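You operate a simulated robot arm through the tools that you are given. There is no shell and no other tool. Be economical: measure what you need, move in short steps, check, and stop when the job is done.

The job below is to be done with a simulated two-armed robot. You get a single attempt, and the scene is never put back.

TASK
Wipe up the spill on the grey bench top with the wipe and put it back.
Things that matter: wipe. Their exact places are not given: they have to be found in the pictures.

Only the result counts: the job must be done as asked and must still hold three seconds after the hand-in. Knocking over, shifting, dropping, spilling or breaking anything else fails it.

THE ROBOT
Two 7-joint arms with two-finger parallel grippers on one trunk, on a base that drives. Base frame: it is fixed to the floor where the robot stands at the start and does not move with it; the origin is under the middle of the robot, x ahead of it, y to its left, z up; the surface under the hand at the start is at about z = 850. Units: mm, degrees, N and s.
The left shoulder is at the start at [73, 182, 1086], the right one opposite. With the tool pointing down near the work surface each hand reaches from about 300 to 760 mm from the robot's upright axis, wherever it stands, measured 20 degrees to its own side. Payload 3.91 kg a hand.
The tool frame of a hand sits at the grasp point between the pads (the TCP): z along the fingers, y along the line on which they close. The tips reach 30 mm beyond it. The gripper opens to 110 mm. The fingers are 20 mm wide and 10 mm thick; the gripper's body (48 by 112 mm) begins 55 mm behind the TCP.
Orientation is told as [roll, pitch, yaw] about the base's x, y, z axes, in that order, counted from this pose: with the fingers straight down and closing along the base's y, the tool's x points along the base's -x, its y along +y and its z along -z.

THE INTERFACE
- The arms move only by the tool apply_moves. It takes "left_increments", "right_increments" or both (then of equal length, played together; a hand with none holds still); each is one flat list of numbers, 7 for each row, row after row: the shift along the tool's x, y, z in units of 50 mm (1.0 is 50 mm), then the turn, a rotation vector about the tool's x, y, z in units of 8 degrees (1.0 is 8 degrees), then the closure, from 0 (fully open) to 1 (shut). In form: [dx, dy, dz, rx, ry, rz, grip, dx, dy, dz, rx, ry, rz, grip, ...]. A call has 1 to 20 rows; each row shifts and turns the commanded pose from where the row before left it, along the tool's axes as they then stand. A call with a number of a shift or a turn outside -1 to 1 is refused whole. A row lasts 0.2 s, in which the tool goes at most 50 mm and 8.6 degrees; a call with a longer step from one row to the next is refused whole, and so is a gripper value outside its range. Where a pose cannot be reached the arm comes as near as it can. A force on the tool above 40 N (or 10 N above the force at the start of the call, whichever is more), or a blocked arm, ends the call early, and 0.2 s more pass. Each finger travels about 72 mm/s and halts on what it meets, pressing with about 39 N; the grip force reading is that of the motor and also rises with nothing between the fingers. The clock runs only during rows and for 0.2 s after the last one: add rows that do not move to give the fingers time. It gives the time, the measured TCP pose, the force on the tool (base axes), the opening and the grip force at its end, in the units of the frame above (readings bear some noise), with the torque about the TCP (base axes, N m) and any sound that the robot's microphone picked up.
- Cameras (640 x 400 px; columns grow to the right, rows downward): "scene" is now at [221.1, 2.4, 1275.8]; the picture's right is [0.03, -1.00, 0.00], its down [-0.57, -0.02, -0.82] and it looks along [0.82, 0.02, -0.57] (base axes); focal length 214 px, centre (320, 200). "left" rides on the left gripper at [72, -17, -103] in its tool frame; the picture's right is [0.23, 0.97, 0.00], its down [-0.76, 0.18, -0.62] and it looks along [-0.61, 0.14, 0.78] (tool axes); focal length 222 px, centre (320, 200). "right" rides on the right gripper at [72, 17, -103] in its tool frame; the picture's right is [-0.23, 0.97, 0.00], its down [-0.76, -0.18, -0.62] and it looks along [-0.61, -0.14, 0.78] (tool axes); focal length 222 px, centre (320, 200).
- get_image(camera): a new picture of that camera. It takes no simulated time.
- slide_trunk(by): slides the trunk up (or, below 0, down) by that many mm; the arms and the scene camera ride with it, the base frame stays. It gives what a move gives, with no picture.
- steer(legs): drives the robot by 1 to 6 legs, each [ahead, left, turn to the left] in mm, mm and degrees, along the robot's own axes; the way and the turn of a leg run together, so that a leg with both is an arc; at most 1500 mm and 180 degrees a leg. The arms and the cameras ride along, it lands a little off, and it stops where it bumps. It gives what a move gives.
- turn_head(pan, tilt): turns the head with the scene camera to pan (to the left, within 80 degrees either way) and tilt (down, from -29 to 69), counted from straight ahead of the robot. It gives what a move gives.
- pixel_to_xyz(camera, pixels): there is no depth. For up to 12 entries [column, row, z] of the newest picture of that camera ("zoom" is the newest enlarged one), the place [x, y] in the base frame at which the ray of that pixel passes the height z, good to about 3 mm. It takes no simulated time.
- inspect(camera, box): a new picture of the part [left, top, right, bottom] of that camera's present view, enlarged. It takes no simulated time.
- hand_in(): hands the job in; it is judged then, once.

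Go step by step. Measure first, check grasps and placings, and put right what went wrong. The budget is 80 turns and 70 pictures, counting those below and the enlarged ones. Unless the task says otherwise, let go and move clear before handing in, and close with one line.

The tools are called after ">>>" by a JSON object that holds its "fn" and its "kwargs". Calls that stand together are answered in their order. apply_moves: Moves the arms, as the interface text tells. Its arguments: {"type":"object","properties":{"left_increments":{"type":"array","items":{"type":"number"}},"right_increments":{"type":"array","items":{"type":"number"}}},"required":[]} The other tools are called the same way: slide_trunk (by) slides the trunk up or down; steer (legs) drives the base; turn_head (pan, tilt) turns the head that bears the scene camera; get_image (camera) takes a picture; pixel_to_xyz (camera, pixels) gives the place at which the rays of pixels pass given heights; inspect (camera, box) takes an enlarged picture of a part of a camera's view; hand_in () hands the job in.

At the start:

```text
clock: 0.0
left_tool_pos: [505.1, 341.0, 1136.3]
left_ee_rot: [0.0, 0.0, 0.0]
left_wrist_force: [0.0, -0.8, -0.1]
left_moment: [0.02, 0.03, -0.01]
left_gripper_width: 109.7
left_grip_force: 0.2
right_tool_pos: [400.8, -159.7, 1107.6]
right_ee_rot: [0.0, -0.1, -0.1]
right_wrist_force: [0.8, -0.3, 1.1]
right_moment: [0.0, 0.01, 0.0]
right_gripper_width: 109.8
right_grip_force: 0.1
trunk travel left (down, up): [-350.0, 164.0]
robot x, y, heading: [-0.6, 1.8, 0.1]
head pan, tilt: [1.7, 34.8]
```

scene: 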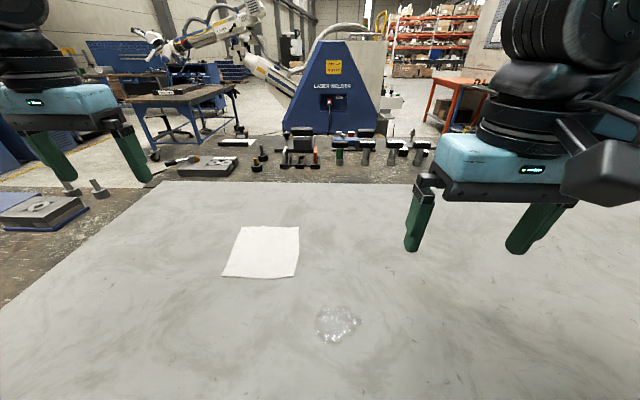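
right: 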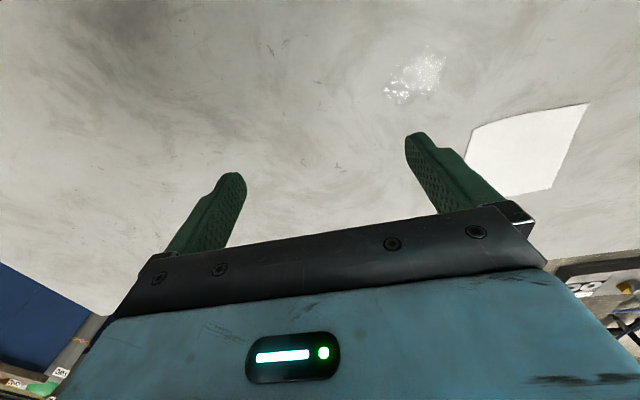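
left: 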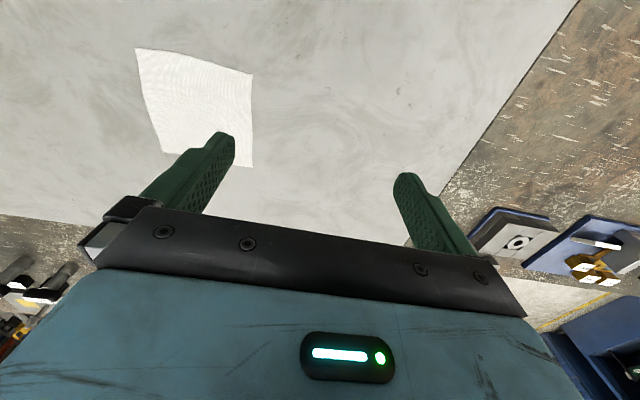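

The scene shows the white wipe with corners near (243,227), (298,228), (296,277), (222,277), and the wet spill around (337,323). I'll measure both and look closer.

>>> {"fn": "pixel_to_xyz", "kwargs": {"camera": "scene", "pixels": [[243, 227, 852], [298, 228, 852], [296, 277, 852], [222, 277, 852], [337, 323, 850], [315, 323, 850], [361, 323, 850], [337, 304, 850], [337, 344, 850]]}}

>>> {"fn": "inspect", "kwargs": {"camera": "scene", "box": [200, 200, 400, 360]}}

```text
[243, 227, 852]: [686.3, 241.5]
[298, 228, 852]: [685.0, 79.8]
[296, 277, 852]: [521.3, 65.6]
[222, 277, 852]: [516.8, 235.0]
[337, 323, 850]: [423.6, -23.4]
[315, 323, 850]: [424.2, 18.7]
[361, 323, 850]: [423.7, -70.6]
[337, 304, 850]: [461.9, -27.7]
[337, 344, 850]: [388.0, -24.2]
```

```text
2.50 times, centred on (300, 280) of scene
```

zoom: 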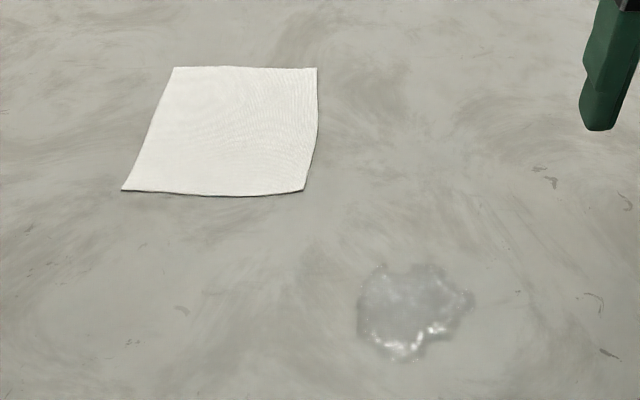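

The wipe is a thin square of about 165 mm centred near (602,155), with the spill about 90 mm across centred near (424,-24). I'll bring the left hand above the wipe to look at it closely.

>>> {"fn": "apply_moves", "kwargs": {"left_increments": [-0.277, -0.531, 0.531, 0, 0, 0, 0, -0.277, -0.531, 0.531, 0, 0, 0, 0, -0.277, -0.531, 0.531, 0, 0, 0, 0, -0.277, -0.531, 0.531, 0, 0, 0, 0, -0.277, -0.531, 0.531, 0, 0, 0, 0, -0.277, -0.531, 0.531, 0, 0, 0, 0, -0.277, -0.531, 0.531, 0, 0, 0, 0, 0, 0, 0, 0, 0, 0, 0]}}

>>> {"fn": "get_image", "kwargs": {"camera": "left"}}

>>> {"fn": "get_image", "kwargs": {"camera": "scene"}}

```text
clock: 1.8
left_tool_pos: [582.1, 195.8, 988.1]
left_ee_rot: [0.0, 0.0, 0.1]
left_wrist_force: [0.6, 0.0, -0.6]
left_moment: [0.0, 0.03, 0.0]
left_gripper_width: 109.9
left_grip_force: 0.0
left hand out of reach, approached as far as the arm can: row 6, 7
right_tool_pos: [402.3, -159.2, 1107.9]
right_ee_rot: [0.0, -0.1, -0.2]
right_wrist_force: [-0.1, -0.2, 0.4]
right_moment: [-0.01, 0.04, 0.02]
right_gripper_width: 110.2
right_grip_force: 0.0
trunk travel left (down, up): [-350.0, 164.0]
robot x, y, heading: [-1.4, 1.3, 0.0]
head pan, tilt: [1.7, 34.8]
```

```text
65 pictures are left
```

left: 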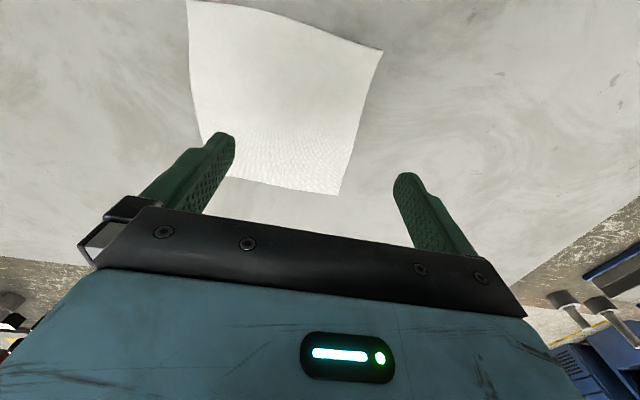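

```text
64 pictures are left
```

scene: 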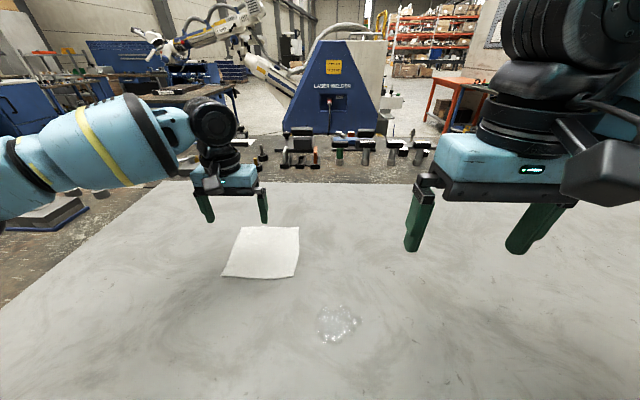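

The left hand stopped short at (582,196,988), reported as out of reach. I'll try a small continuing move to see where it goes.

>>> {"fn": "apply_moves", "kwargs": {"left_increments": [0, -0.5, 0, 0, 0, 0, 0, 0, -0.3, 0, 0, 0, 0, 0, 0, 0, 0.4, 0, 0, 0, 0, 0, 0, 0.4, 0, 0, 0, 0, 0, 0, 0, 0, 0, 0, 0]}}

```text
clock: 3.0
left_tool_pos: [582.7, 194.9, 948.2]
left_ee_rot: [0.0, -0.1, -0.1]
left_wrist_force: [-0.2, 0.1, 0.7]
left_moment: [0.01, 0.0, 0.0]
left_gripper_width: 109.9
left_grip_force: 0.0
left hand out of reach, approached as far as the arm can: row 1, 2
right_tool_pos: [401.9, -160.3, 1107.4]
right_ee_rot: [0.1, 0.0, -0.1]
right_wrist_force: [-0.2, -0.7, -0.3]
right_moment: [0.01, -0.02, 0.0]
right_gripper_width: 110.0
right_grip_force: 0.2
trunk travel left (down, up): [-350.0, 164.0]
robot x, y, heading: [-0.9, 0.2, 0.2]
head pan, tilt: [1.7, 34.8]
```

The left hand cannot pass inward of about y=195 here. I'll drive the robot 230 mm to the right so both wipe and spill lie on the left arm's side; first I'll check that side of the bench is clear.

>>> {"fn": "turn_head", "kwargs": {"pan": -45, "tilt": 45}}

>>> {"fn": "get_image", "kwargs": {"camera": "scene"}}

```text
clock: 4.1
left_tool_pos: [582.2, 195.2, 948.4]
left_ee_rot: [0.0, 0.1, 0.0]
left_wrist_force: [0.7, 0.5, 0.5]
left_moment: [0.0, -0.02, 0.02]
left_gripper_width: 110.1
left_grip_force: 0.1
right_tool_pos: [401.2, -159.6, 1107.9]
right_ee_rot: [0.0, 0.0, -0.1]
right_wrist_force: [0.3, 0.2, -0.4]
right_moment: [0.04, -0.01, -0.01]
right_gripper_width: 110.0
right_grip_force: 0.0
trunk travel left (down, up): [-350.0, 164.0]
robot x, y, heading: [-2.0, 0.3, 0.0]
head pan, tilt: [-45.0, 45.0]
```

```text
63 pictures are left
```

scene: 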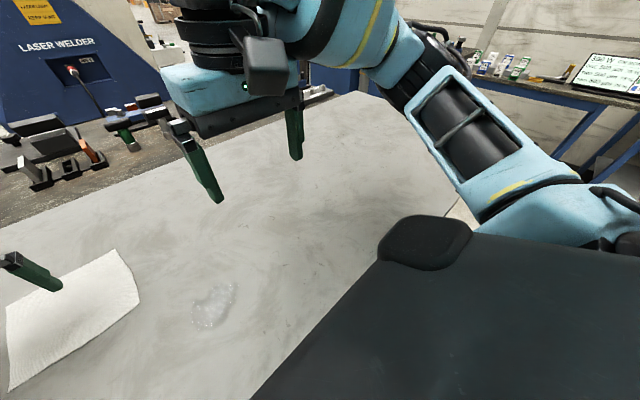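

The bench to the right is bare and the right arm has open space there. Driving 220 mm right.

>>> {"fn": "steer", "kwargs": {"legs": [[0, -220, 0]]}}

>>> {"fn": "turn_head", "kwargs": {"pan": 20, "tilt": 42}}

>>> {"fn": "get_image", "kwargs": {"camera": "scene"}}

```text
clock: 6.7
left_tool_pos: [583.3, -30.2, 948.4]
left_ee_rot: [0.0, 0.0, -0.4]
left_wrist_force: [-0.2, -0.4, 0.1]
left_moment: [0.04, -0.01, 0.0]
left_gripper_width: 110.2
left_grip_force: 0.1
right_tool_pos: [400.2, -384.4, 1107.8]
right_ee_rot: [-0.1, 0.0, -0.4]
right_wrist_force: [-0.6, 0.4, -0.4]
right_moment: [0.02, -0.01, -0.01]
right_gripper_width: 110.0
right_grip_force: 0.0
trunk travel left (down, up): [-350.0, 164.0]
robot x, y, heading: [0.9, -221.8, -0.4]
head pan, tilt: [-45.0, 45.0]
```

```text
clock: 8.1
left_tool_pos: [584.4, -30.1, 948.8]
left_ee_rot: [0.0, 0.0, -0.3]
left_wrist_force: [-0.1, 0.1, 0.1]
left_moment: [0.0, 0.02, 0.02]
left_gripper_width: 110.1
left_grip_force: 0.0
right_tool_pos: [399.8, -383.8, 1107.5]
right_ee_rot: [0.1, -0.1, -0.5]
right_wrist_force: [0.5, -0.3, 0.3]
right_moment: [0.01, 0.02, 0.03]
right_gripper_width: 110.0
right_grip_force: 0.1
trunk travel left (down, up): [-350.0, 164.0]
robot x, y, heading: [1.0, -224.4, -0.3]
head pan, tilt: [20.0, 42.0]
```

```text
62 pictures are left
```

scene: 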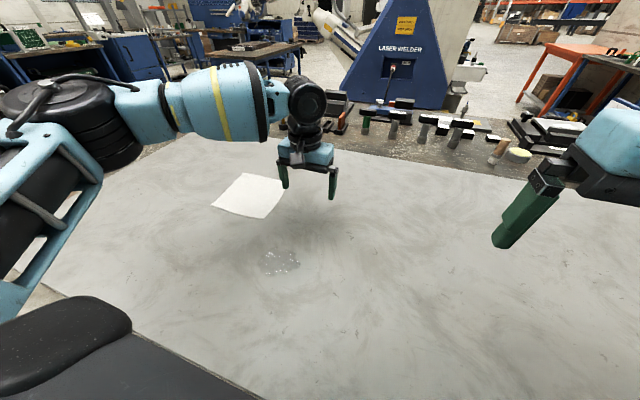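

The left hand is now at (584,-30). I'll move it over the wipe's middle (602,155) with the fingers about 50 mm apart.

>>> {"fn": "apply_moves", "kwargs": {"left_increments": [-0.09, 0.925, 0, 0, 0, 0, 0.5, -0.09, 0.925, 0, 0, 0, 0, 0.5, -0.09, 0.925, 0, 0, 0, 0, 0.5, -0.09, 0.925, 0, 0, 0, 0, 0.5, 0, 0, 0.7, 0, 0, 0, 0.5, 0, 0, 0, 0, 0, 0, 0.5]}}

>>> {"fn": "get_image", "kwargs": {"camera": "left"}}

>>> {"fn": "inspect", "kwargs": {"camera": "scene", "box": [160, 120, 360, 300]}}

```text
clock: 9.5
left_tool_pos: [604.5, 155.9, 912.3]
left_ee_rot: [0.0, 0.1, -0.3]
left_wrist_force: [0.0, 0.1, 0.4]
left_moment: [-0.01, 0.03, 0.01]
left_gripper_width: 55.2
left_grip_force: 0.1
right_tool_pos: [400.3, -384.3, 1108.8]
right_ee_rot: [0.0, 0.0, -0.4]
right_wrist_force: [-0.5, 0.4, 0.1]
right_moment: [-0.03, 0.01, -0.02]
right_gripper_width: 110.1
right_grip_force: 0.0
trunk travel left (down, up): [-350.0, 164.0]
robot x, y, heading: [-0.2, -224.0, -0.3]
head pan, tilt: [20.0, 42.0]
```

```text
61 pictures are left
```

left: 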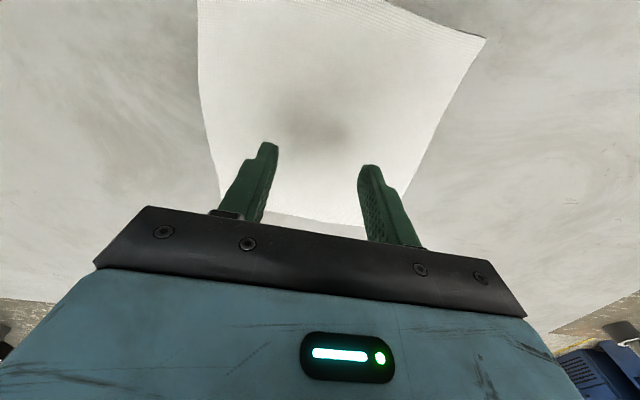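

```text
2.22 times, centred on (260, 210) of scene
```

zoom: 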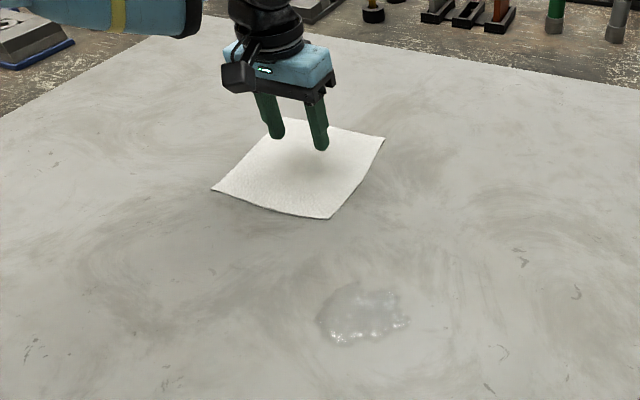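

The hand is centred over the wipe with the tips about 30 mm above it. I'll record the wipe corners from this view and lower gently until contact.

>>> {"fn": "pixel_to_xyz", "kwargs": {"camera": "zoom", "pixels": [[212, 190, 852], [384, 138, 852], [330, 219, 852], [318, 322, 850], [410, 321, 850], [360, 285, 850], [345, 347, 850], [395, 293, 850]]}}

>>> {"fn": "apply_moves", "kwargs": {"left_increments": [0, 0, 0.2, 0, 0, 0, 0.5, 0, 0, 0.2, 0, 0, 0, 0.5, 0, 0, 0.1, 0, 0, 0, 0.5, 0, 0, 0.05, 0, 0, 0, 0.5, 0, 0, 0.05, 0, 0, 0, 0.5]}}

```text
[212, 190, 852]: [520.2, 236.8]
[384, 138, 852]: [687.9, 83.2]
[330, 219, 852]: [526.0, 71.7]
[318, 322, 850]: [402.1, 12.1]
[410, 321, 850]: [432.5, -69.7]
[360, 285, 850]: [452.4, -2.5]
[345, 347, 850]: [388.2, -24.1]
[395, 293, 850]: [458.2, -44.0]
```

```text
clock: 10.7
left_tool_pos: [602.6, 154.8, 881.4]
left_ee_rot: [0.0, 0.0, -0.3]
left_wrist_force: [0.0, -0.6, 0.4]
left_moment: [-0.04, 0.02, -0.03]
left_gripper_width: 55.1
left_grip_force: 0.0
right_tool_pos: [399.8, -385.2, 1108.0]
right_ee_rot: [0.0, 0.0, -0.4]
right_wrist_force: [0.6, 0.1, 0.2]
right_moment: [0.02, -0.02, 0.01]
right_gripper_width: 110.2
right_grip_force: 0.1
trunk travel left (down, up): [-350.0, 164.0]
robot x, y, heading: [0.4, -222.4, -0.3]
head pan, tilt: [20.0, 42.0]
```

The tips are at about z=851 with no force yet. I'll lower 2 mm more at a time, then close.

>>> {"fn": "apply_moves", "kwargs": {"left_increments": [0, 0, 0.03, 0, 0, 0, 0.5, 0, 0, 0.02, 0, 0, 0, 0.5, 0, 0, 0, 0, 0, 0, 0.5]}}

>>> {"fn": "inspect", "kwargs": {"camera": "scene", "box": [200, 120, 320, 230]}}

```text
clock: 11.5
left_tool_pos: [604.0, 155.0, 881.0]
left_ee_rot: [0.1, -0.1, -0.3]
left_wrist_force: [-0.2, 0.6, 6.5]
left_moment: [0.02, -0.04, -0.01]
left_gripper_width: 55.1
left_grip_force: 0.0
right_tool_pos: [399.2, -385.0, 1109.2]
right_ee_rot: [0.0, -0.1, -0.3]
right_wrist_force: [0.8, -0.7, -0.5]
right_moment: [0.01, 0.01, -0.03]
right_gripper_width: 109.9
right_grip_force: 0.0
trunk travel left (down, up): [-350.0, 164.0]
robot x, y, heading: [-0.0, -222.8, -0.2]
head pan, tilt: [20.0, 42.0]
```

```text
3.64 times, centred on (260, 175) of scene
```

zoom: 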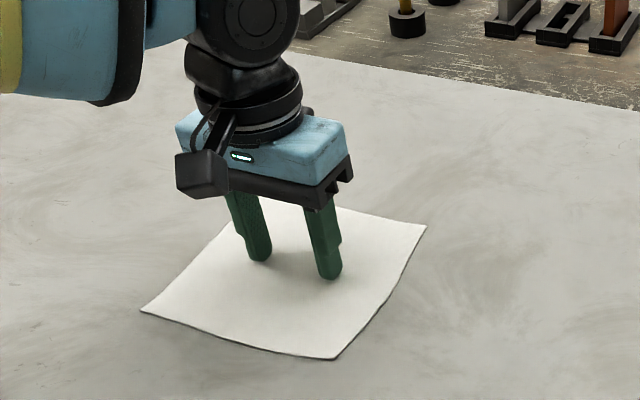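

Contact is confirmed with 6.5 N upward. Closing the fingers to pinch a fold.

>>> {"fn": "apply_moves", "kwargs": {"left_increments": [0, 0, 0, 0, 0, 0, 0.7, 0, 0, 0, 0, 0, 0, 0.85, 0, 0, 0, 0, 0, 0, 1, 0, 0, 0, 0, 0, 0, 1, 0, 0, 0, 0, 0, 0, 1]}}

>>> {"fn": "inspect", "kwargs": {"camera": "scene", "box": [200, 120, 320, 230]}}

```text
clock: 12.7
left_tool_pos: [602.5, 153.7, 881.9]
left_ee_rot: [0.0, -0.1, -0.2]
left_wrist_force: [-0.2, -0.2, 10.9]
left_moment: [0.05, -0.01, 0.02]
left_gripper_width: 2.6
left_grip_force: 39.0
right_tool_pos: [400.2, -385.3, 1108.3]
right_ee_rot: [0.1, -0.1, -0.4]
right_wrist_force: [-0.9, 0.5, 0.0]
right_moment: [0.03, -0.01, 0.0]
right_gripper_width: 110.2
right_grip_force: 0.0
trunk travel left (down, up): [-350.0, 164.0]
robot x, y, heading: [1.5, -219.4, -0.3]
head pan, tilt: [20.0, 42.0]
```

```text
3.64 times, centred on (260, 175) of scene
```

zoom: 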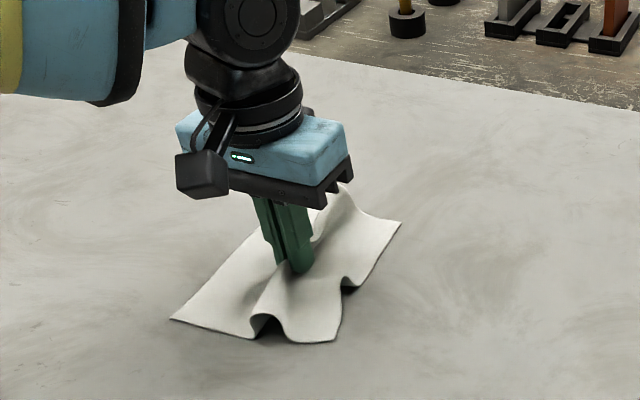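

The wipe buckled into a fold held between the fingers (2.6 mm opening, 39 N). I'll lift a few mm and carry it to the spill, then look before lowering.

>>> {"fn": "apply_moves", "kwargs": {"left_increments": [0, 0, -0.3, 0, 0, 0, 1, 0.597, -0.593, 0, 0, 0, 0, 1, 0.597, -0.593, 0, 0, 0, 0, 1, 0.597, -0.593, 0, 0, 0, 0, 1, 0.597, -0.593, 0, 0, 0, 0, 1, 0.597, -0.593, 0, 0, 0, 0, 1, 0.597, -0.593, 0, 0, 0, 0, 1, 0, 0, 0, 0, 0, 0, 1]}}

>>> {"fn": "inspect", "kwargs": {"camera": "scene", "box": [180, 130, 380, 330]}}

```text
clock: 14.5
left_tool_pos: [423.6, -19.3, 898.0]
left_ee_rot: [-0.1, -0.1, -0.3]
left_wrist_force: [-0.1, 0.4, 0.1]
left_moment: [-0.02, 0.03, -0.04]
left_gripper_width: 2.6
left_grip_force: 39.7
right_tool_pos: [399.3, -384.0, 1107.0]
right_ee_rot: [0.0, 0.1, -0.3]
right_wrist_force: [0.2, -0.2, 0.0]
right_moment: [-0.05, 0.0, -0.01]
right_gripper_width: 109.9
right_grip_force: 0.1
trunk travel left (down, up): [-350.0, 164.0]
robot x, y, heading: [2.8, -220.6, -0.5]
head pan, tilt: [20.0, 42.0]
```

```text
2.00 times, centred on (280, 230) of scene
```

zoom: 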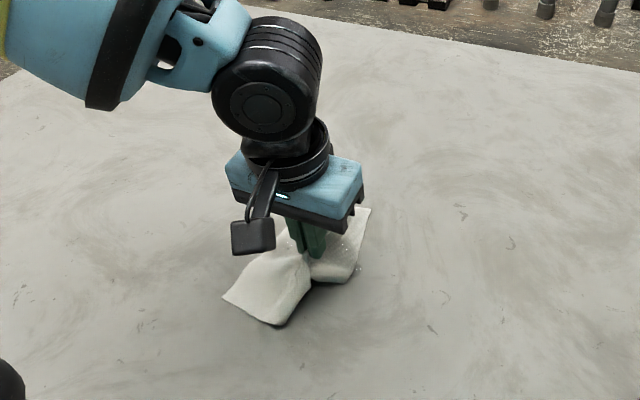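

The wipe hangs over the spill at (424,-19), with glints still visible at its edge near (355,265). I'll lower to the bench and wipe in back-and-forth strokes across the whole patch.

>>> {"fn": "apply_moves", "kwargs": {"left_increments": [0, 0, 0.2, 0, 0, 0, 1, 0, 0, 0.13, 0, 0, 0, 1, 0.5, -0.45, 0, 0, 0, 0, 1, 0.5, -0.45, 0, 0, 0, 0, 1, -0.667, 0, 0, 0, 0, 0, 1, -0.667, 0, 0, 0, 0, 0, 1, -0.667, 0, 0, 0, 0, 0, 1, 0, 0.53, 0, 0, 0, 0, 1, 0.667, 0, 0, 0, 0, 0, 1, 0.667, 0, 0, 0, 0, 0, 1, 0.667, 0, 0, 0, 0, 0, 1, 0, 0.53, 0, 0, 0, 0, 1, -0.667, 0, 0, 0, 0, 0, 1, -0.667, 0, 0, 0, 0, 0, 1, -0.667, 0, 0, 0, 0, 0, 1, 0, 0.53, 0, 0, 0, 0, 1, 0.667, 0, 0, 0, 0, 0, 1, 0.667, 0, 0, 0, 0, 0, 1, 0.667, 0, 0, 0, 0, 0, 1]}}

>>> {"fn": "inspect", "kwargs": {"camera": "scene", "box": [180, 130, 380, 330]}}

```text
clock: 15.6
left_tool_pos: [379.8, -65.2, 882.1]
left_ee_rot: [0.1, -0.2, -0.4]
left_wrist_force: [-4.8, 3.2, 21.0]
left_moment: [0.16, 0.37, -0.04]
left_gripper_width: 2.5
left_grip_force: 39.0
right_tool_pos: [399.3, -384.4, 1109.0]
right_ee_rot: [0.0, 0.0, -0.5]
right_wrist_force: [0.4, -0.6, 0.1]
right_moment: [0.01, 0.01, 0.02]
right_gripper_width: 109.9
right_grip_force: 0.0
trunk travel left (down, up): [-350.0, 164.0]
robot x, y, heading: [-0.3, -222.1, -0.5]
head pan, tilt: [20.0, 42.0]
stopped in row 5 (left hand): the force on the tool passed its limit at 49 N (the readings are from after the stop); the commanded pose is now the measured one
```

```text
2.00 times, centred on (280, 230) of scene
```

zoom: 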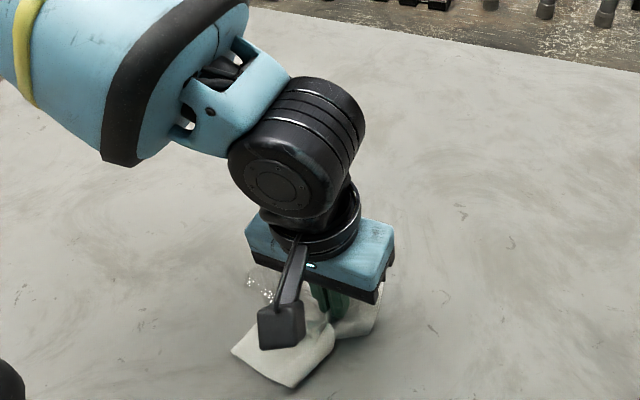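

The downward force spiked to 49 N, so it stopped at (380,-65). I'll raise about 1 mm and continue the strokes a bit slower.

>>> {"fn": "apply_moves", "kwargs": {"left_increments": [0, 0, -0.025, 0, 0, 0, 1, -0.5, 0, 0, 0, 0, 0, 1, -0.5, 0, 0, 0, 0, 0, 1, -0.5, 0, 0, 0, 0, 0, 1, -0.4, 0, 0, 0, 0, 0, 1, 0, 0.5, 0, 0, 0, 0, 1, 0.5, 0, 0, 0, 0, 0, 1, 0.5, 0, 0, 0, 0, 0, 1, 0.5, 0, 0, 0, 0, 0, 1, 0.5, 0, 0, 0, 0, 0, 1, 0, 0.5, 0, 0, 0, 0, 1, -0.5, 0, 0, 0, 0, 0, 1, -0.5, 0, 0, 0, 0, 0, 1, -0.5, 0, 0, 0, 0, 0, 1, -0.5, 0, 0, 0, 0, 0, 1, 0, 0.5, 0, 0, 0, 0, 1, 0.5, 0, 0, 0, 0, 0, 1, 0.5, 0, 0, 0, 0, 0, 1, 0.5, 0, 0, 0, 0, 0, 1, 0.5, 0, 0, 0, 0, 0, 1]}}

>>> {"fn": "inspect", "kwargs": {"camera": "scene", "box": [180, 130, 380, 330]}}

```text
clock: 19.8
left_tool_pos: [377.0, 11.1, 883.1]
left_ee_rot: [0.1, 0.0, -0.5]
left_wrist_force: [5.3, -0.1, 22.4]
left_moment: [0.05, -0.01, 0.0]
left_gripper_width: 2.6
left_grip_force: 38.8
right_tool_pos: [399.6, -384.5, 1109.4]
right_ee_rot: [0.2, 0.1, -0.4]
right_wrist_force: [-0.6, -0.4, -0.6]
right_moment: [0.0, 0.03, 0.05]
right_gripper_width: 110.1
right_grip_force: 0.1
trunk travel left (down, up): [-350.0, 164.0]
robot x, y, heading: [-0.2, -221.2, -0.4]
head pan, tilt: [20.0, 42.0]
```

```text
2.00 times, centred on (280, 230) of scene
```

zoom: 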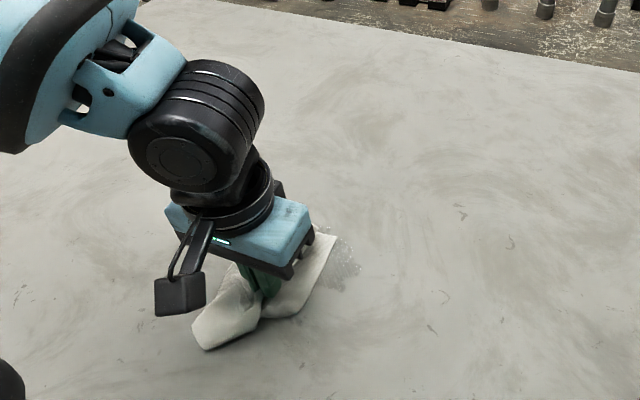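

A faint residue still shows near zoom (345,265). I'll slide the hand aside to view the whole patch.

>>> {"fn": "apply_moves", "kwargs": {"left_increments": [0, 0.6, -0.3, 0, 0, 0, 1, 0, 0.9, 0, 0, 0, 0, 1, 0, 0.9, 0, 0, 0, 0, 1, 0, 0.8, 0, 0, 0, 0, 1, 0, 0, 0, 0, 0, 0, 1]}}

>>> {"fn": "inspect", "kwargs": {"camera": "scene", "box": [200, 210, 360, 310]}}

```text
clock: 21.0
left_tool_pos: [377.3, 169.6, 898.8]
left_ee_rot: [0.1, 0.1, -0.4]
left_wrist_force: [0.3, -0.6, 0.4]
left_moment: [0.02, 0.02, 0.03]
left_gripper_width: 2.7
left_grip_force: 38.8
right_tool_pos: [399.9, -383.6, 1107.6]
right_ee_rot: [0.0, 0.2, -0.3]
right_wrist_force: [0.2, -0.4, -0.1]
right_moment: [0.0, 0.01, -0.05]
right_gripper_width: 110.0
right_grip_force: 0.1
trunk travel left (down, up): [-350.0, 164.0]
robot x, y, heading: [3.3, -221.3, -0.4]
head pan, tilt: [20.0, 42.0]
```

```text
4.00 times, centred on (280, 260) of scene
```

zoom: 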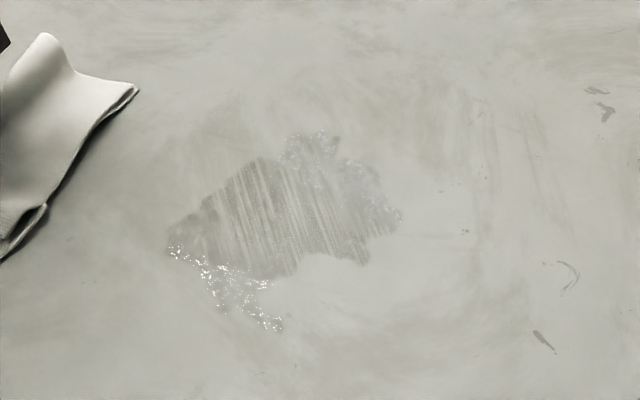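

The patch has thinned but streaks remain, and its near-left rim (170-285, 245-330) and far-right rim (300-400,135-230) are hardly wiped. I'll locate these.

>>> {"fn": "pixel_to_xyz", "kwargs": {"camera": "zoom", "pixels": [[170, 245, 850], [280, 328, 850], [215, 300, 850], [320, 133, 850], [400, 215, 850], [365, 262, 850], [255, 160, 850], [290, 220, 850]]}}

```text
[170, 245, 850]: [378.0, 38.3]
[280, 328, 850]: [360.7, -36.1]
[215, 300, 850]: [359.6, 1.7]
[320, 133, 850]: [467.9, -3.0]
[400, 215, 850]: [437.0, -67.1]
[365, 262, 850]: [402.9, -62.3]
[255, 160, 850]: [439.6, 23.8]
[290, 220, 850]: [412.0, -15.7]
```

The remaining film spans about x 360–468, y −67–38. I'll lower again and wipe across it in the y direction, where the wipe's span along x is widest.

>>> {"fn": "apply_moves", "kwargs": {"left_increments": [0, -0.9, 0, 0, 0, 0, 1, 0, -0.9, 0, 0, 0, 0, 1, 0, 0, 0.2, 0, 0, 0, 1, 0, 0, 0.125, 0, 0, 0, 1, 0, -0.68, 0, 0, 0, 0, 1, 0, -0.68, 0, 0, 0, 0, 1, 0, -0.68, 0, 0, 0, 0, 1, 0, -0.68, 0, 0, 0, 0, 1, -0.6, 0, 0, 0, 0, 0, 1, 0, 0.68, 0, 0, 0, 0, 1, 0, 0.68, 0, 0, 0, 0, 1, 0, 0.68, 0, 0, 0, 0, 1, 0, 0.68, 0, 0, 0, 0, 1, -0.6, 0, 0, 0, 0, 0, 1, 0, -0.68, 0, 0, 0, 0, 1, 0, -0.68, 0, 0, 0, 0, 1, 0, -0.68, 0, 0, 0, 0, 1, 0, -0.68, 0, 0, 0, 0, 1, -0.6, 0, 0, 0, 0, 0, 1]}}

>>> {"fn": "get_image", "kwargs": {"camera": "scene"}}

```text
clock: 22.2
left_tool_pos: [379.5, 50.1, 884.7]
left_ee_rot: [0.3, -0.6, -0.6]
left_wrist_force: [-4.1, -0.1, 19.7]
left_moment: [0.16, 0.29, 0.03]
left_gripper_width: 2.6
left_grip_force: 39.3
right_tool_pos: [401.0, -384.1, 1108.0]
right_ee_rot: [0.2, 0.0, -0.3]
right_wrist_force: [0.2, 0.3, -1.3]
right_moment: [0.02, -0.02, 0.03]
right_gripper_width: 110.2
right_grip_force: 0.1
trunk travel left (down, up): [-350.0, 164.0]
robot x, y, heading: [2.5, -222.3, -0.6]
head pan, tilt: [20.0, 42.0]
stopped in row 6 (left hand): the force on the tool passed its limit at 41 N (the readings are from after the stop); the commanded pose is now the measured one
```

```text
53 pictures are left
```

scene: 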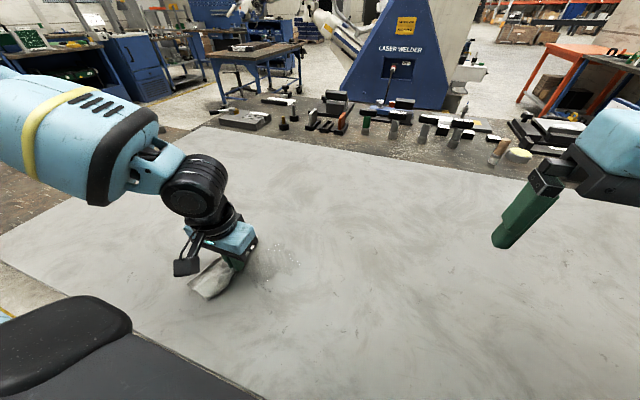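

It met 41 N and stopped at (380,50), as cloth is folded under the tips (z=884.7). I'll raise about 1 mm and continue the strokes.

>>> {"fn": "apply_moves", "kwargs": {"left_increments": [0, 0, -0.02, 0, 0, 0, 1, 0, -0.6, 0, 0, 0, 0, 1, 0, -0.6, 0, 0, 0, 0, 1, 0, -0.6, 0, 0, 0, 0, 1, 0, -0.6, 0, 0, 0, 0, 1, -0.6, 0, 0, 0, 0, 0, 1, 0, 0.6, 0, 0, 0, 0, 1, 0, 0.6, 0, 0, 0, 0, 1, 0, 0.6, 0, 0, 0, 0, 1, 0, 0.6, 0, 0, 0, 0, 1, -0.6, 0, 0, 0, 0, 0, 1, 0, -0.6, 0, 0, 0, 0, 1, 0, -0.6, 0, 0, 0, 0, 1, 0, -0.6, 0, 0, 0, 0, 1, 0, -0.6, 0, 0, 0, 0, 1, -0.6, 0, 0, 0, 0, 0, 1, 0, 0.6, 0, 0, 0, 0, 1, 0, 0.6, 0, 0, 0, 0, 1, 0, 0.6, 0, 0, 0, 0, 1, 0, 0.6, 0, 0, 0, 0, 1]}}

>>> {"fn": "inspect", "kwargs": {"camera": "scene", "box": [200, 210, 360, 310]}}

```text
clock: 26.4
left_tool_pos: [467.3, 51.5, 885.5]
left_ee_rot: [0.2, -0.3, -0.5]
left_wrist_force: [-0.1, -2.8, 7.1]
left_moment: [0.02, 0.06, 0.01]
left_gripper_width: 2.6
left_grip_force: 39.1
right_tool_pos: [399.4, -382.8, 1108.1]
right_ee_rot: [0.0, 0.0, -0.4]
right_wrist_force: [-0.4, 0.2, 0.5]
right_moment: [-0.01, -0.01, 0.02]
right_gripper_width: 110.2
right_grip_force: 0.0
trunk travel left (down, up): [-350.0, 164.0]
robot x, y, heading: [0.2, -220.3, -0.2]
head pan, tilt: [20.0, 42.0]
```

```text
4.00 times, centred on (280, 260) of scene
```

zoom: 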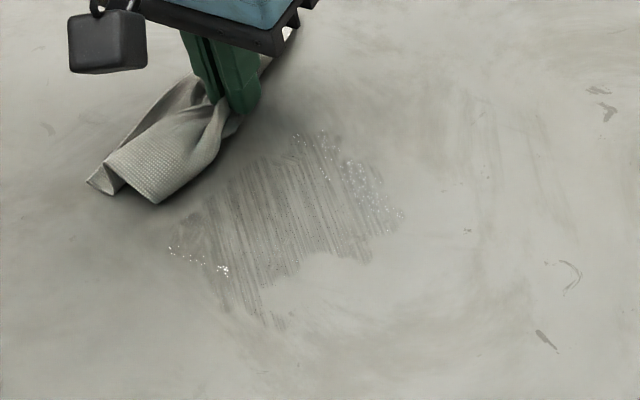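

Good progress: the remaining wet spots are the far-right band (300–400,135–235) and a near-left speck (170–230,245–275). I'll press slightly more and make closely spaced strokes on the far half.

>>> {"fn": "apply_moves", "kwargs": {"left_increments": [-0.4, 0, 0.012, 0, 0, 0, 1, 0, -0.73, 0, 0, 0, 0, 1, 0, -0.73, 0, 0, 0, 0, 1, 0, -0.73, 0, 0, 0, 0, 1, 0, -0.73, 0, 0, 0, 0, 1, 0.4, 0, 0, 0, 0, 0, 1, 0, 0.73, 0, 0, 0, 0, 1, 0, 0.73, 0, 0, 0, 0, 1, 0, 0.73, 0, 0, 0, 0, 1, 0, 0.73, 0, 0, 0, 0, 1, 0.4, 0, 0, 0, 0, 0, 1, 0, -0.73, 0, 0, 0, 0, 1, 0, -0.73, 0, 0, 0, 0, 1, 0, -0.73, 0, 0, 0, 0, 1, 0, -0.73, 0, 0, 0, 0, 1, 0.4, 0, 0, 0, 0, 0, 1, 0, 0.73, 0, 0, 0, 0, 1, 0, 0.73, 0, 0, 0, 0, 1, 0, 0.73, 0, 0, 0, 0, 1, 0, 0.73, 0, 0, 0, 0, 1]}}

>>> {"fn": "inspect", "kwargs": {"camera": "scene", "box": [200, 210, 360, 310]}}

```text
clock: 27.6
left_tool_pos: [492.5, -82.3, 883.8]
left_ee_rot: [1.9, -0.7, -0.7]
left_wrist_force: [-4.1, 0.8, 12.3]
left_moment: [0.07, 0.21, 0.05]
left_gripper_width: 2.6
left_grip_force: 39.1
right_tool_pos: [399.4, -384.5, 1107.8]
right_ee_rot: [0.0, 0.1, -0.5]
right_wrist_force: [0.5, 0.3, -0.2]
right_moment: [-0.03, 0.0, -0.02]
right_gripper_width: 110.0
right_grip_force: 0.1
trunk travel left (down, up): [-350.0, 164.0]
robot x, y, heading: [-0.0, -219.0, -0.3]
head pan, tilt: [20.0, 42.0]
stopped in row 6 (left hand): the force on the tool passed its limit at 52 N (the readings are from after the stop); the commanded pose is now the measured one
```

```text
4.00 times, centred on (280, 260) of scene
```

zoom: 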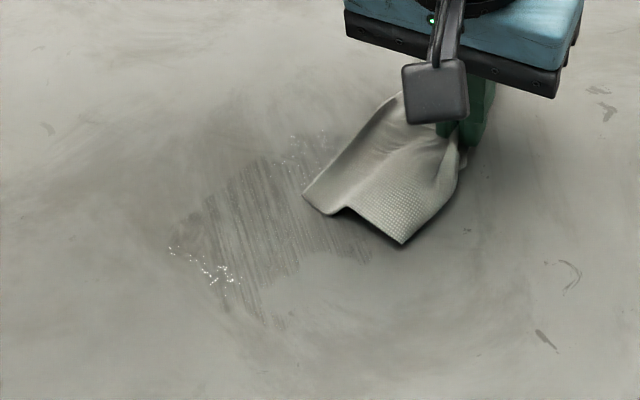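

It stopped again on a 52 N spike at (492,−82), near the arm's inward limit. I'll ease up, straighten the 1.9° roll, and continue with strokes that stop at y≈−70.

>>> {"fn": "apply_moves", "kwargs": {"left_increments": [0.3, 0.2, -0.03, 0.2, 0, 0, 1, 0.2, 0.5, 0, 0, 0, 0, 1, 0, 0.6, 0, 0, 0, 0, 1, 0, 0.6, 0, 0, 0, 0, 1, 0, 0.5, 0, 0, 0, 0, 1, 0.3, 0, 0, 0, 0, 0, 1, 0, -0.55, 0, 0, 0, 0, 1, 0, -0.55, 0, 0, 0, 0, 1, 0, -0.55, 0, 0, 0, 0, 1, 0, -0.55, 0, 0, 0, 0, 1, 0.3, 0, 0, 0, 0, 0, 1, 0, 0.55, 0, 0, 0, 0, 1, 0, 0.55, 0, 0, 0, 0, 1, 0, 0.55, 0, 0, 0, 0, 1, 0, 0.55, 0, 0, 0, 0, 1, 0.3, 0, 0, 0, 0, 0, 1, 0, -0.55, 0, 0, 0, 0, 1, 0, -0.55, 0, 0, 0, 0, 1, 0, -0.55, 0, 0, 0, 0, 1, 0, -0.55, 0, 0, 0, 0, 1]}}

>>> {"fn": "inspect", "kwargs": {"camera": "scene", "box": [200, 210, 360, 310]}}

```text
clock: 31.8
left_tool_pos: [422.3, -72.7, 883.8]
left_ee_rot: [0.4, -0.6, -0.6]
left_wrist_force: [0.1, 3.8, 12.9]
left_moment: [0.21, 0.09, -0.05]
left_gripper_width: 2.5
left_grip_force: 39.5
right_tool_pos: [399.3, -384.1, 1108.2]
right_ee_rot: [0.1, -0.1, -0.3]
right_wrist_force: [0.3, -0.5, 0.1]
right_moment: [0.0, 0.02, 0.01]
right_gripper_width: 109.7
right_grip_force: 0.1
trunk travel left (down, up): [-350.0, 164.0]
robot x, y, heading: [-0.5, -219.8, -0.3]
head pan, tilt: [20.0, 42.0]
```

```text
4.00 times, centred on (280, 260) of scene
```

zoom: 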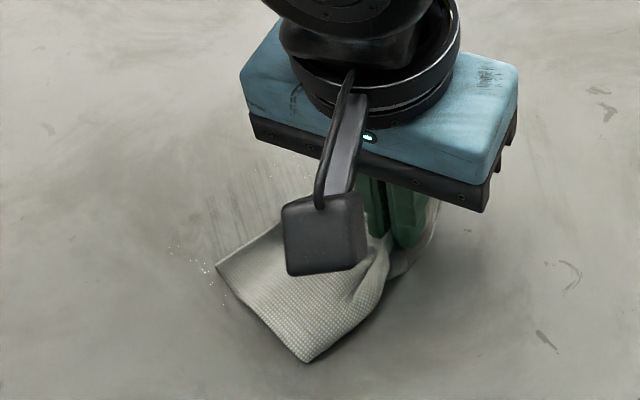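

The film is fading with few glints left. I'll continue the closely spaced strokes over the near half (x 410→350), including the near-left speck.

>>> {"fn": "apply_moves", "kwargs": {"left_increments": [0.3, 0, 0, 0, 0, 0, 1, 0, 0.65, 0, 0, 0, 0, 1, 0, 0.65, 0, 0, 0, 0, 1, 0, 0.65, 0, 0, 0, 0, 1, 0, 0.65, 0, 0, 0, 0, 1, 0.4, 0, 0, 0, 0, 0, 1, 0, -0.65, 0, 0, 0, 0, 1, 0, -0.65, 0, 0, 0, 0, 1, 0, -0.65, 0, 0, 0, 0, 1, 0, -0.65, 0, 0, 0, 0, 1, 0.4, 0, 0, 0, 0, 0, 1, 0, 0.65, 0, 0, 0, 0, 1, 0, 0.65, 0, 0, 0, 0, 1, 0, 0.65, 0, 0, 0, 0, 1, 0, 0.65, 0, 0, 0, 0, 1, 0.4, 0, 0, 0, 0, 0, 1, 0, -0.65, 0, 0, 0, 0, 1, 0, -0.65, 0, 0, 0, 0, 1, 0, -0.65, 0, 0, 0, 0, 1, 0, -0.65, 0, 0, 0, 0, 1]}}

>>> {"fn": "inspect", "kwargs": {"camera": "scene", "box": [200, 210, 360, 310]}}

```text
clock: 36.0
left_tool_pos: [344.3, -71.8, 882.8]
left_ee_rot: [0.3, -0.7, -0.4]
left_wrist_force: [1.0, 8.6, 26.9]
left_moment: [0.46, 0.23, -0.1]
left_gripper_width: 2.7
left_grip_force: 39.1
right_tool_pos: [399.3, -383.8, 1108.8]
right_ee_rot: [0.0, 0.1, -0.3]
right_wrist_force: [-1.0, 0.0, 0.4]
right_moment: [-0.03, -0.01, 0.01]
right_gripper_width: 109.9
right_grip_force: 0.1
trunk travel left (down, up): [-350.0, 164.0]
robot x, y, heading: [-0.7, -221.4, -0.3]
head pan, tilt: [20.0, 42.0]
```

```text
4.00 times, centred on (280, 260) of scene
```

zoom: 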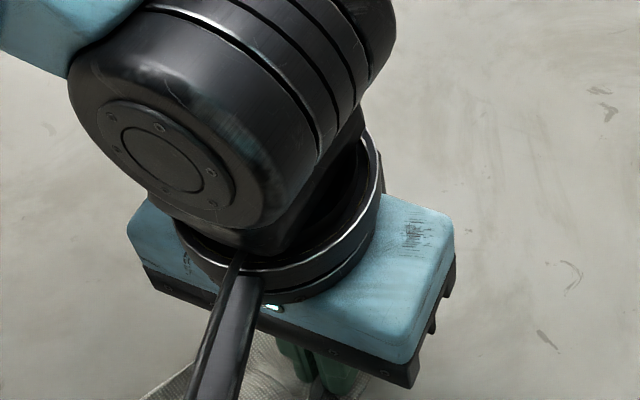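

All strokes ran without a stop. I'll stroke back to y≈100, lift, and view the patch.

>>> {"fn": "apply_moves", "kwargs": {"left_increments": [-0.2, 0, -0.01, 0, 0, 0, 1, 0, 0.65, 0, 0, 0, 0, 1, 0, 0.65, 0, 0, 0, 0, 1, 0, 0.65, 0, 0, 0, 0, 1, 0, 0.65, 0, 0, 0, 0, 1, 0, 0.6, -0.3, 0, 0, 0, 1, 0, 0.9, 0, 0, 0, 0, 1, 0, 0.9, 0, 0, 0, 0, 1, 0, 0, 0, 0, 0, 0, 1]}}

>>> {"fn": "inspect", "kwargs": {"camera": "scene", "box": [200, 210, 360, 310]}}

```text
clock: 38.0
left_tool_pos: [360.2, 176.0, 898.5]
left_ee_rot: [0.4, -0.5, -0.8]
left_wrist_force: [0.2, 0.1, 0.3]
left_moment: [0.04, 0.0, 0.03]
left_gripper_width: 2.8
left_grip_force: 39.0
right_tool_pos: [401.3, -382.9, 1108.1]
right_ee_rot: [0.0, 0.1, -0.4]
right_wrist_force: [-0.5, -0.2, -0.7]
right_moment: [-0.01, -0.06, -0.02]
right_gripper_width: 109.7
right_grip_force: 0.0
trunk travel left (down, up): [-350.0, 164.0]
robot x, y, heading: [4.3, -220.4, -0.5]
head pan, tilt: [20.0, 42.0]
```

```text
4.00 times, centred on (280, 260) of scene
```

zoom: 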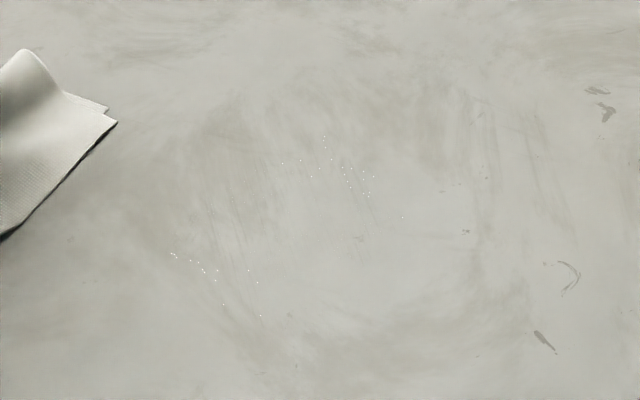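

Nearly clean: only tiny glints remain in two clusters, (170–265,250–318) and (280–405,135–220). I'll do short x-direction strokes over the near cluster first.

>>> {"fn": "apply_moves", "kwargs": {"left_increments": [0.13, -0.81, 0, 0, 0, 0, 1, 0.13, -0.81, 0, 0, 0, 0, 1, 0.1, -0.81, 0, 0, 0, 0, 1, 0, 0, 0.2, 0, 0, 0, 1, 0, 0, 0.085, 0, 0, 0, 1, -0.7, 0, 0, 0, 0, 0, 1, -0.7, 0, 0, 0, 0, 0, 1, 0, -0.4, 0, 0, 0, 0, 1, 0.7, 0, 0, 0, 0, 0, 1, 0.7, 0, 0, 0, 0, 0, 1, 0, -0.4, 0, 0, 0, 0, 1, -0.7, 0, 0, 0, 0, 0, 1, -0.7, 0, 0, 0, 0, 0, 1, 0, -0.4, 0, 0, 0, 0, 1, 0.7, 0, 0, 0, 0, 0, 1, 0.7, 0, 0, 0, 0, 0, 1, 0, -0.4, 0, 0, 0, 0, 1, -0.7, 0, 0, 0, 0, 0, 1, -0.7, 0, 0, 0, 0, 0, 1, 0, -0.4, 0, 0, 0, 0, 1]}}

```text
clock: 42.2
left_tool_pos: [410.4, -43.6, 885.9]
left_ee_rot: [0.3, -0.6, -0.6]
left_wrist_force: [0.7, 0.2, 0.7]
left_moment: [-0.02, 0.01, 0.0]
left_gripper_width: 2.7
left_grip_force: 38.5
right_tool_pos: [399.4, -384.2, 1108.1]
right_ee_rot: [0.0, 0.2, -0.4]
right_wrist_force: [-0.2, 0.8, 0.0]
right_moment: [-0.01, -0.05, 0.01]
right_gripper_width: 110.1
right_grip_force: 0.0
trunk travel left (down, up): [-350.0, 164.0]
robot x, y, heading: [0.0, -223.6, -0.4]
head pan, tilt: [20.0, 42.0]
```

The force is only 0.7 N at z=885.9, so contact was light. I'll lower about 3 mm and stroke over the far cluster.

>>> {"fn": "apply_moves", "kwargs": {"left_increments": [0, -0.4, 0.03, 0, 0, 0, 1, 0, 0, 0.03, 0, 0, 0, 1, -0.7, 0, 0, 0, 0, 0, 1, -0.7, 0, 0, 0, 0, 0, 1, 0, 0.4, 0, 0, 0, 0, 1, 0.7, 0, 0, 0, 0, 0, 1, 0.7, 0, 0, 0, 0, 0, 1, 0, 0.4, 0, 0, 0, 0, 1, -0.7, 0, 0, 0, 0, 0, 1, -0.7, 0, 0, 0, 0, 0, 1, 0, 0.4, 0, 0, 0, 0, 1, 0.7, 0, 0, 0, 0, 0, 1, 0.7, 0, 0, 0, 0, 0, 1, 0, 0.4, 0, 0, 0, 0, 1, -0.7, 0, 0, 0, 0, 0, 1, -0.7, 0, 0, 0, 0, 0, 1, 0, 0.4, 0, 0, 0, 0, 1, 0.7, 0, 0, 0, 0, 0, 1, 0.7, 0, 0, 0, 0, 0, 1]}}

>>> {"fn": "inspect", "kwargs": {"camera": "scene", "box": [200, 210, 360, 310]}}

```text
clock: 46.2
left_tool_pos: [411.4, 36.6, 882.3]
left_ee_rot: [0.2, -0.6, -0.6]
left_wrist_force: [0.5, -1.2, 5.2]
left_moment: [0.05, -0.02, 0.0]
left_gripper_width: 2.6
left_grip_force: 38.9
right_tool_pos: [399.6, -383.5, 1108.8]
right_ee_rot: [0.0, -0.1, -0.4]
right_wrist_force: [0.1, -0.1, -0.3]
right_moment: [-0.02, 0.01, 0.01]
right_gripper_width: 109.9
right_grip_force: 0.1
trunk travel left (down, up): [-350.0, 164.0]
robot x, y, heading: [-2.1, -226.9, -0.3]
head pan, tilt: [20.0, 42.0]
```

```text
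4.00 times, centred on (280, 260) of scene
```

zoom: 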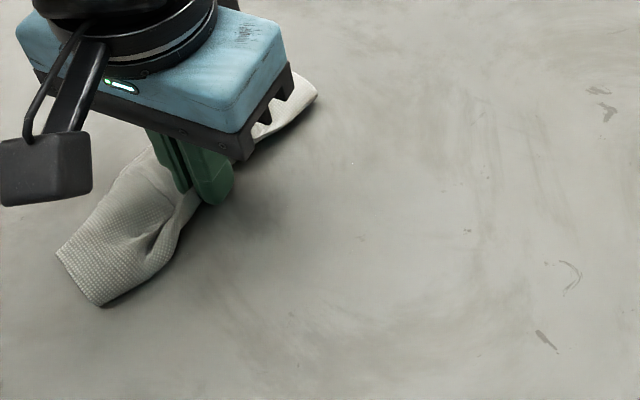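

The far cluster is gone but for one speck near (353,162). Same pressure again over the near cluster.

>>> {"fn": "apply_moves", "kwargs": {"left_increments": [0, 0.3, 0, 0, 0, 0, 1, 0.7, 0, 0, 0, 0, 0, 1, 0.7, 0, 0, 0, 0, 0, 1, 0, -0.4, 0, 0, 0, 0, 1, -0.7, 0, 0, 0, 0, 0, 1, -0.7, 0, 0, 0, 0, 0, 1, 0, -0.4, 0, 0, 0, 0, 1, 0.7, 0, 0, 0, 0, 0, 1, 0.7, 0, 0, 0, 0, 0, 1, 0, -0.4, 0, 0, 0, 0, 1, -0.7, 0, 0, 0, 0, 0, 1, -0.7, 0, 0, 0, 0, 0, 1, 0, -0.4, 0, 0, 0, 0, 1, 0.7, 0, 0, 0, 0, 0, 1, 0.7, 0, 0, 0, 0, 0, 1, 0, -0.3, 0, 0, 0, 0, 1, -0.8, 0, 0, 0, 0, 0, 1, -0.8, 0, 0, 0, 0, 0, 1, -0.8, 0, 0, 0, 0, 0, 1]}}

>>> {"fn": "inspect", "kwargs": {"camera": "scene", "box": [200, 210, 360, 310]}}

```text
clock: 50.2
left_tool_pos: [459.5, -44.0, 883.5]
left_ee_rot: [0.4, -0.5, -0.6]
left_wrist_force: [-0.7, -0.6, 0.4]
left_moment: [0.01, -0.01, -0.01]
left_gripper_width: 2.4
left_grip_force: 38.4
right_tool_pos: [399.5, -383.3, 1107.8]
right_ee_rot: [0.0, 0.2, -0.4]
right_wrist_force: [-1.2, -0.7, 0.4]
right_moment: [0.0, 0.02, -0.01]
right_gripper_width: 110.4
right_grip_force: 0.0
trunk travel left (down, up): [-350.0, 164.0]
robot x, y, heading: [-0.9, -219.8, -0.4]
head pan, tilt: [20.0, 42.0]
```

```text
4.00 times, centred on (280, 260) of scene
```

zoom: 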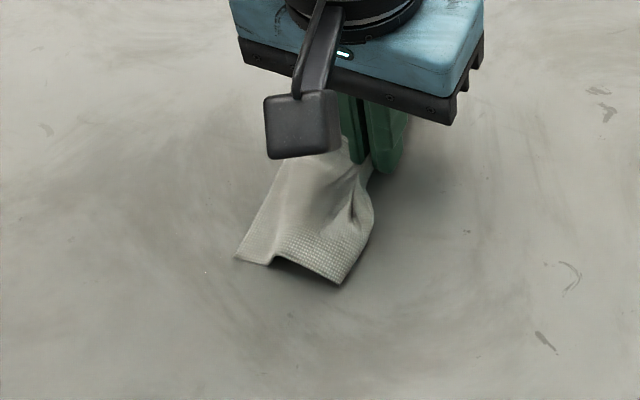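

One speck remains near (205,272) and maybe one under the hand. I'll lower slightly and scrub both points.

>>> {"fn": "apply_moves", "kwargs": {"left_increments": [0, 0.3, 0.03, 0, 0, 0, 1, 0.7, 0, 0, 0, 0, 0, 1, 0, 0.25, 0, 0, 0, 0, 1, -0.7, 0, 0, 0, 0, 0, 1, 0, 0.25, 0, 0, 0, 0, 1, 0.7, 0, 0, 0, 0, 0, 1, 0.7, 0.3, 0, 0, 0, 0, 1, 0.7, 0.3, 0, 0, 0, 0, 1, 0.5, 0, 0, 0, 0, 0, 1, -0.7, 0, 0, 0, 0, 0, 1, 0, -0.2, 0, 0, 0, 0, 1, 0.8, 0, 0, 0, 0, 0, 1, 0, -0.2, 0, 0, 0, 0, 1, -0.8, 0, 0, 0, 0, 0, 1, 0, 0.6, 0, 0, 0, 0, 1, 0.8, 0, 0, 0, 0, 0, 1, 0, 0.6, -0.2, 0, 0, 0, 1, 0, 0.9, 0, 0, 0, 0, 1, 0, 0.9, 0, 0, 0, 0, 1]}}

>>> {"fn": "inspect", "kwargs": {"camera": "scene", "box": [200, 210, 360, 310]}}

```text
clock: 52.1
left_tool_pos: [345.3, 25.5, 881.9]
left_ee_rot: [0.3, -1.2, -0.6]
left_wrist_force: [-4.5, 0.8, 21.4]
left_moment: [0.16, 0.23, -0.01]
left_gripper_width: 2.7
left_grip_force: 39.2
right_tool_pos: [398.2, -384.5, 1108.0]
right_ee_rot: [-0.1, 0.0, -0.3]
right_wrist_force: [-0.8, 0.2, 0.5]
right_moment: [-0.01, 0.0, 0.01]
right_gripper_width: 109.7
right_grip_force: 0.1
trunk travel left (down, up): [-350.0, 164.0]
robot x, y, heading: [0.9, -224.0, -0.4]
head pan, tilt: [20.0, 42.0]
stopped in row 9 (left hand): the force on the tool passed its limit at 45 N (the readings are from after the stop); the commanded pose is now the measured one
```

```text
4.00 times, centred on (280, 260) of scene
```

zoom: 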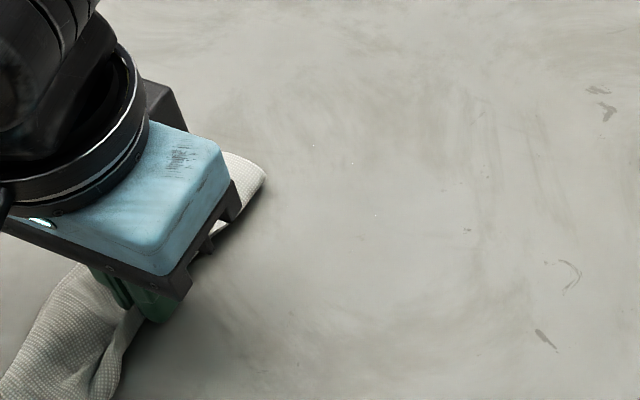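

It's clean but for three single specks at (312,145), (352,162), (376,213). I'll locate them and finish the scrub at the near spot.

>>> {"fn": "pixel_to_xyz", "kwargs": {"camera": "zoom", "pixels": [[312, 145, 850], [352, 162, 850], [376, 213, 850], [205, 272, 850]]}}

>>> {"fn": "apply_moves", "kwargs": {"left_increments": [-0.5, 0, -0.02, 0, 0, 0, 1, -0.5, 0, 0, 0, 0, 0, 1, 0, -0.2, 0, 0, 0, 0, 1, 0.8, 0, 0, 0, 0, 0, 1, 0, -0.2, 0, 0, 0, 0, 1, -0.8, 0, 0, 0, 0, 0, 1, 0, 0.6, 0, 0, 0, 0, 1, 0.8, 0, 0, 0, 0, 0, 1, 0, 0.2, 0, 0, 0, 0, 1, -0.8, 0, 0, 0, 0, 0, 1]}}

```text
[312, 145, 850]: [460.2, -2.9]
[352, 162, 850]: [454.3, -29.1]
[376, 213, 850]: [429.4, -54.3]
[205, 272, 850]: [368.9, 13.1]
```

```text
clock: 54.3
left_tool_pos: [395.1, 46.0, 881.6]
left_ee_rot: [0.3, -1.0, -0.6]
left_wrist_force: [-1.5, 0.4, 1.5]
left_moment: [0.01, 0.03, -0.03]
left_gripper_width: 2.5
left_grip_force: 39.0
right_tool_pos: [401.6, -385.7, 1108.3]
right_ee_rot: [0.0, 0.1, -0.5]
right_wrist_force: [0.2, 0.6, -0.2]
right_moment: [0.02, 0.02, -0.01]
right_gripper_width: 109.9
right_grip_force: 0.0
trunk travel left (down, up): [-350.0, 164.0]
robot x, y, heading: [-3.0, -217.9, -0.1]
head pan, tilt: [20.0, 42.0]
```

Specks are at about (460,−3), (454,−29), (429,−54). I'll scrub that band once more in y strokes, then lift aside and check.

>>> {"fn": "apply_moves", "kwargs": {"left_increments": [-0.8, -0.41, 0, 0, 0, 0, 1, -0.8, -0.2, 0, 0, 0, 0, 1, 0, 0, 0.015, 0, 0.1, 0, 1, 0, -0.75, 0, 0, 0, 0, 1, 0, -0.75, 0, 0, 0, 0, 1, 0.3, 0, 0, 0, 0, 0, 1, 0, 0.75, 0, 0, 0, 0, 1, 0, 0.75, 0, 0, 0, 0, 1, 0.3, 0, 0, 0, 0, 0, 1, 0, -0.75, 0, 0, 0, 0, 1, 0, -0.75, 0, 0, 0, 0, 1, 0.3, 0, 0, 0, 0, 0, 1, 0, 0.75, 0, 0, 0, 0, 1, 0, 0.75, 0, 0, 0, 0, 1, 0, 0.5, -0.3, 0, 0, 0, 1, -0.4, 0.8, 0, 0, 0, 0, 1, -0.4, 0.8, 0, 0, 0, 0, 1, -0.4, 0.8, 0, 0, 0, 0, 1]}}

>>> {"fn": "inspect", "kwargs": {"camera": "scene", "box": [200, 210, 360, 310]}}

```text
clock: 58.1
left_tool_pos: [495.4, 159.7, 899.0]
left_ee_rot: [0.3, -0.2, -0.7]
left_wrist_force: [-0.3, 0.0, 0.4]
left_moment: [-0.02, 0.04, 0.0]
left_gripper_width: 2.6
left_grip_force: 39.0
right_tool_pos: [400.5, -383.6, 1107.6]
right_ee_rot: [0.0, 0.1, -0.4]
right_wrist_force: [1.0, 1.0, 0.3]
right_moment: [-0.01, 0.0, 0.0]
right_gripper_width: 110.0
right_grip_force: 0.0
trunk travel left (down, up): [-350.0, 164.0]
robot x, y, heading: [-0.9, -224.0, -0.3]
head pan, tilt: [20.0, 42.0]
```

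```text
4.00 times, centred on (280, 260) of scene
```

zoom: 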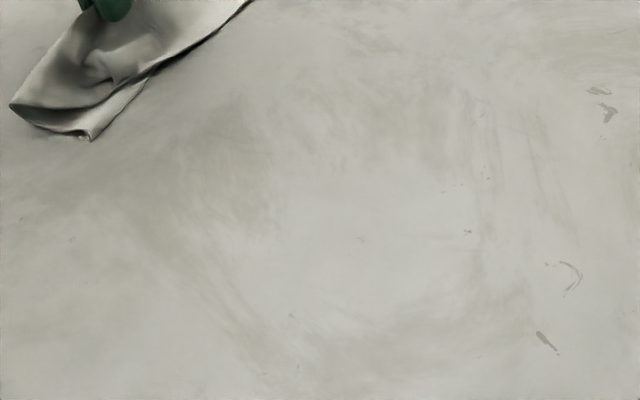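

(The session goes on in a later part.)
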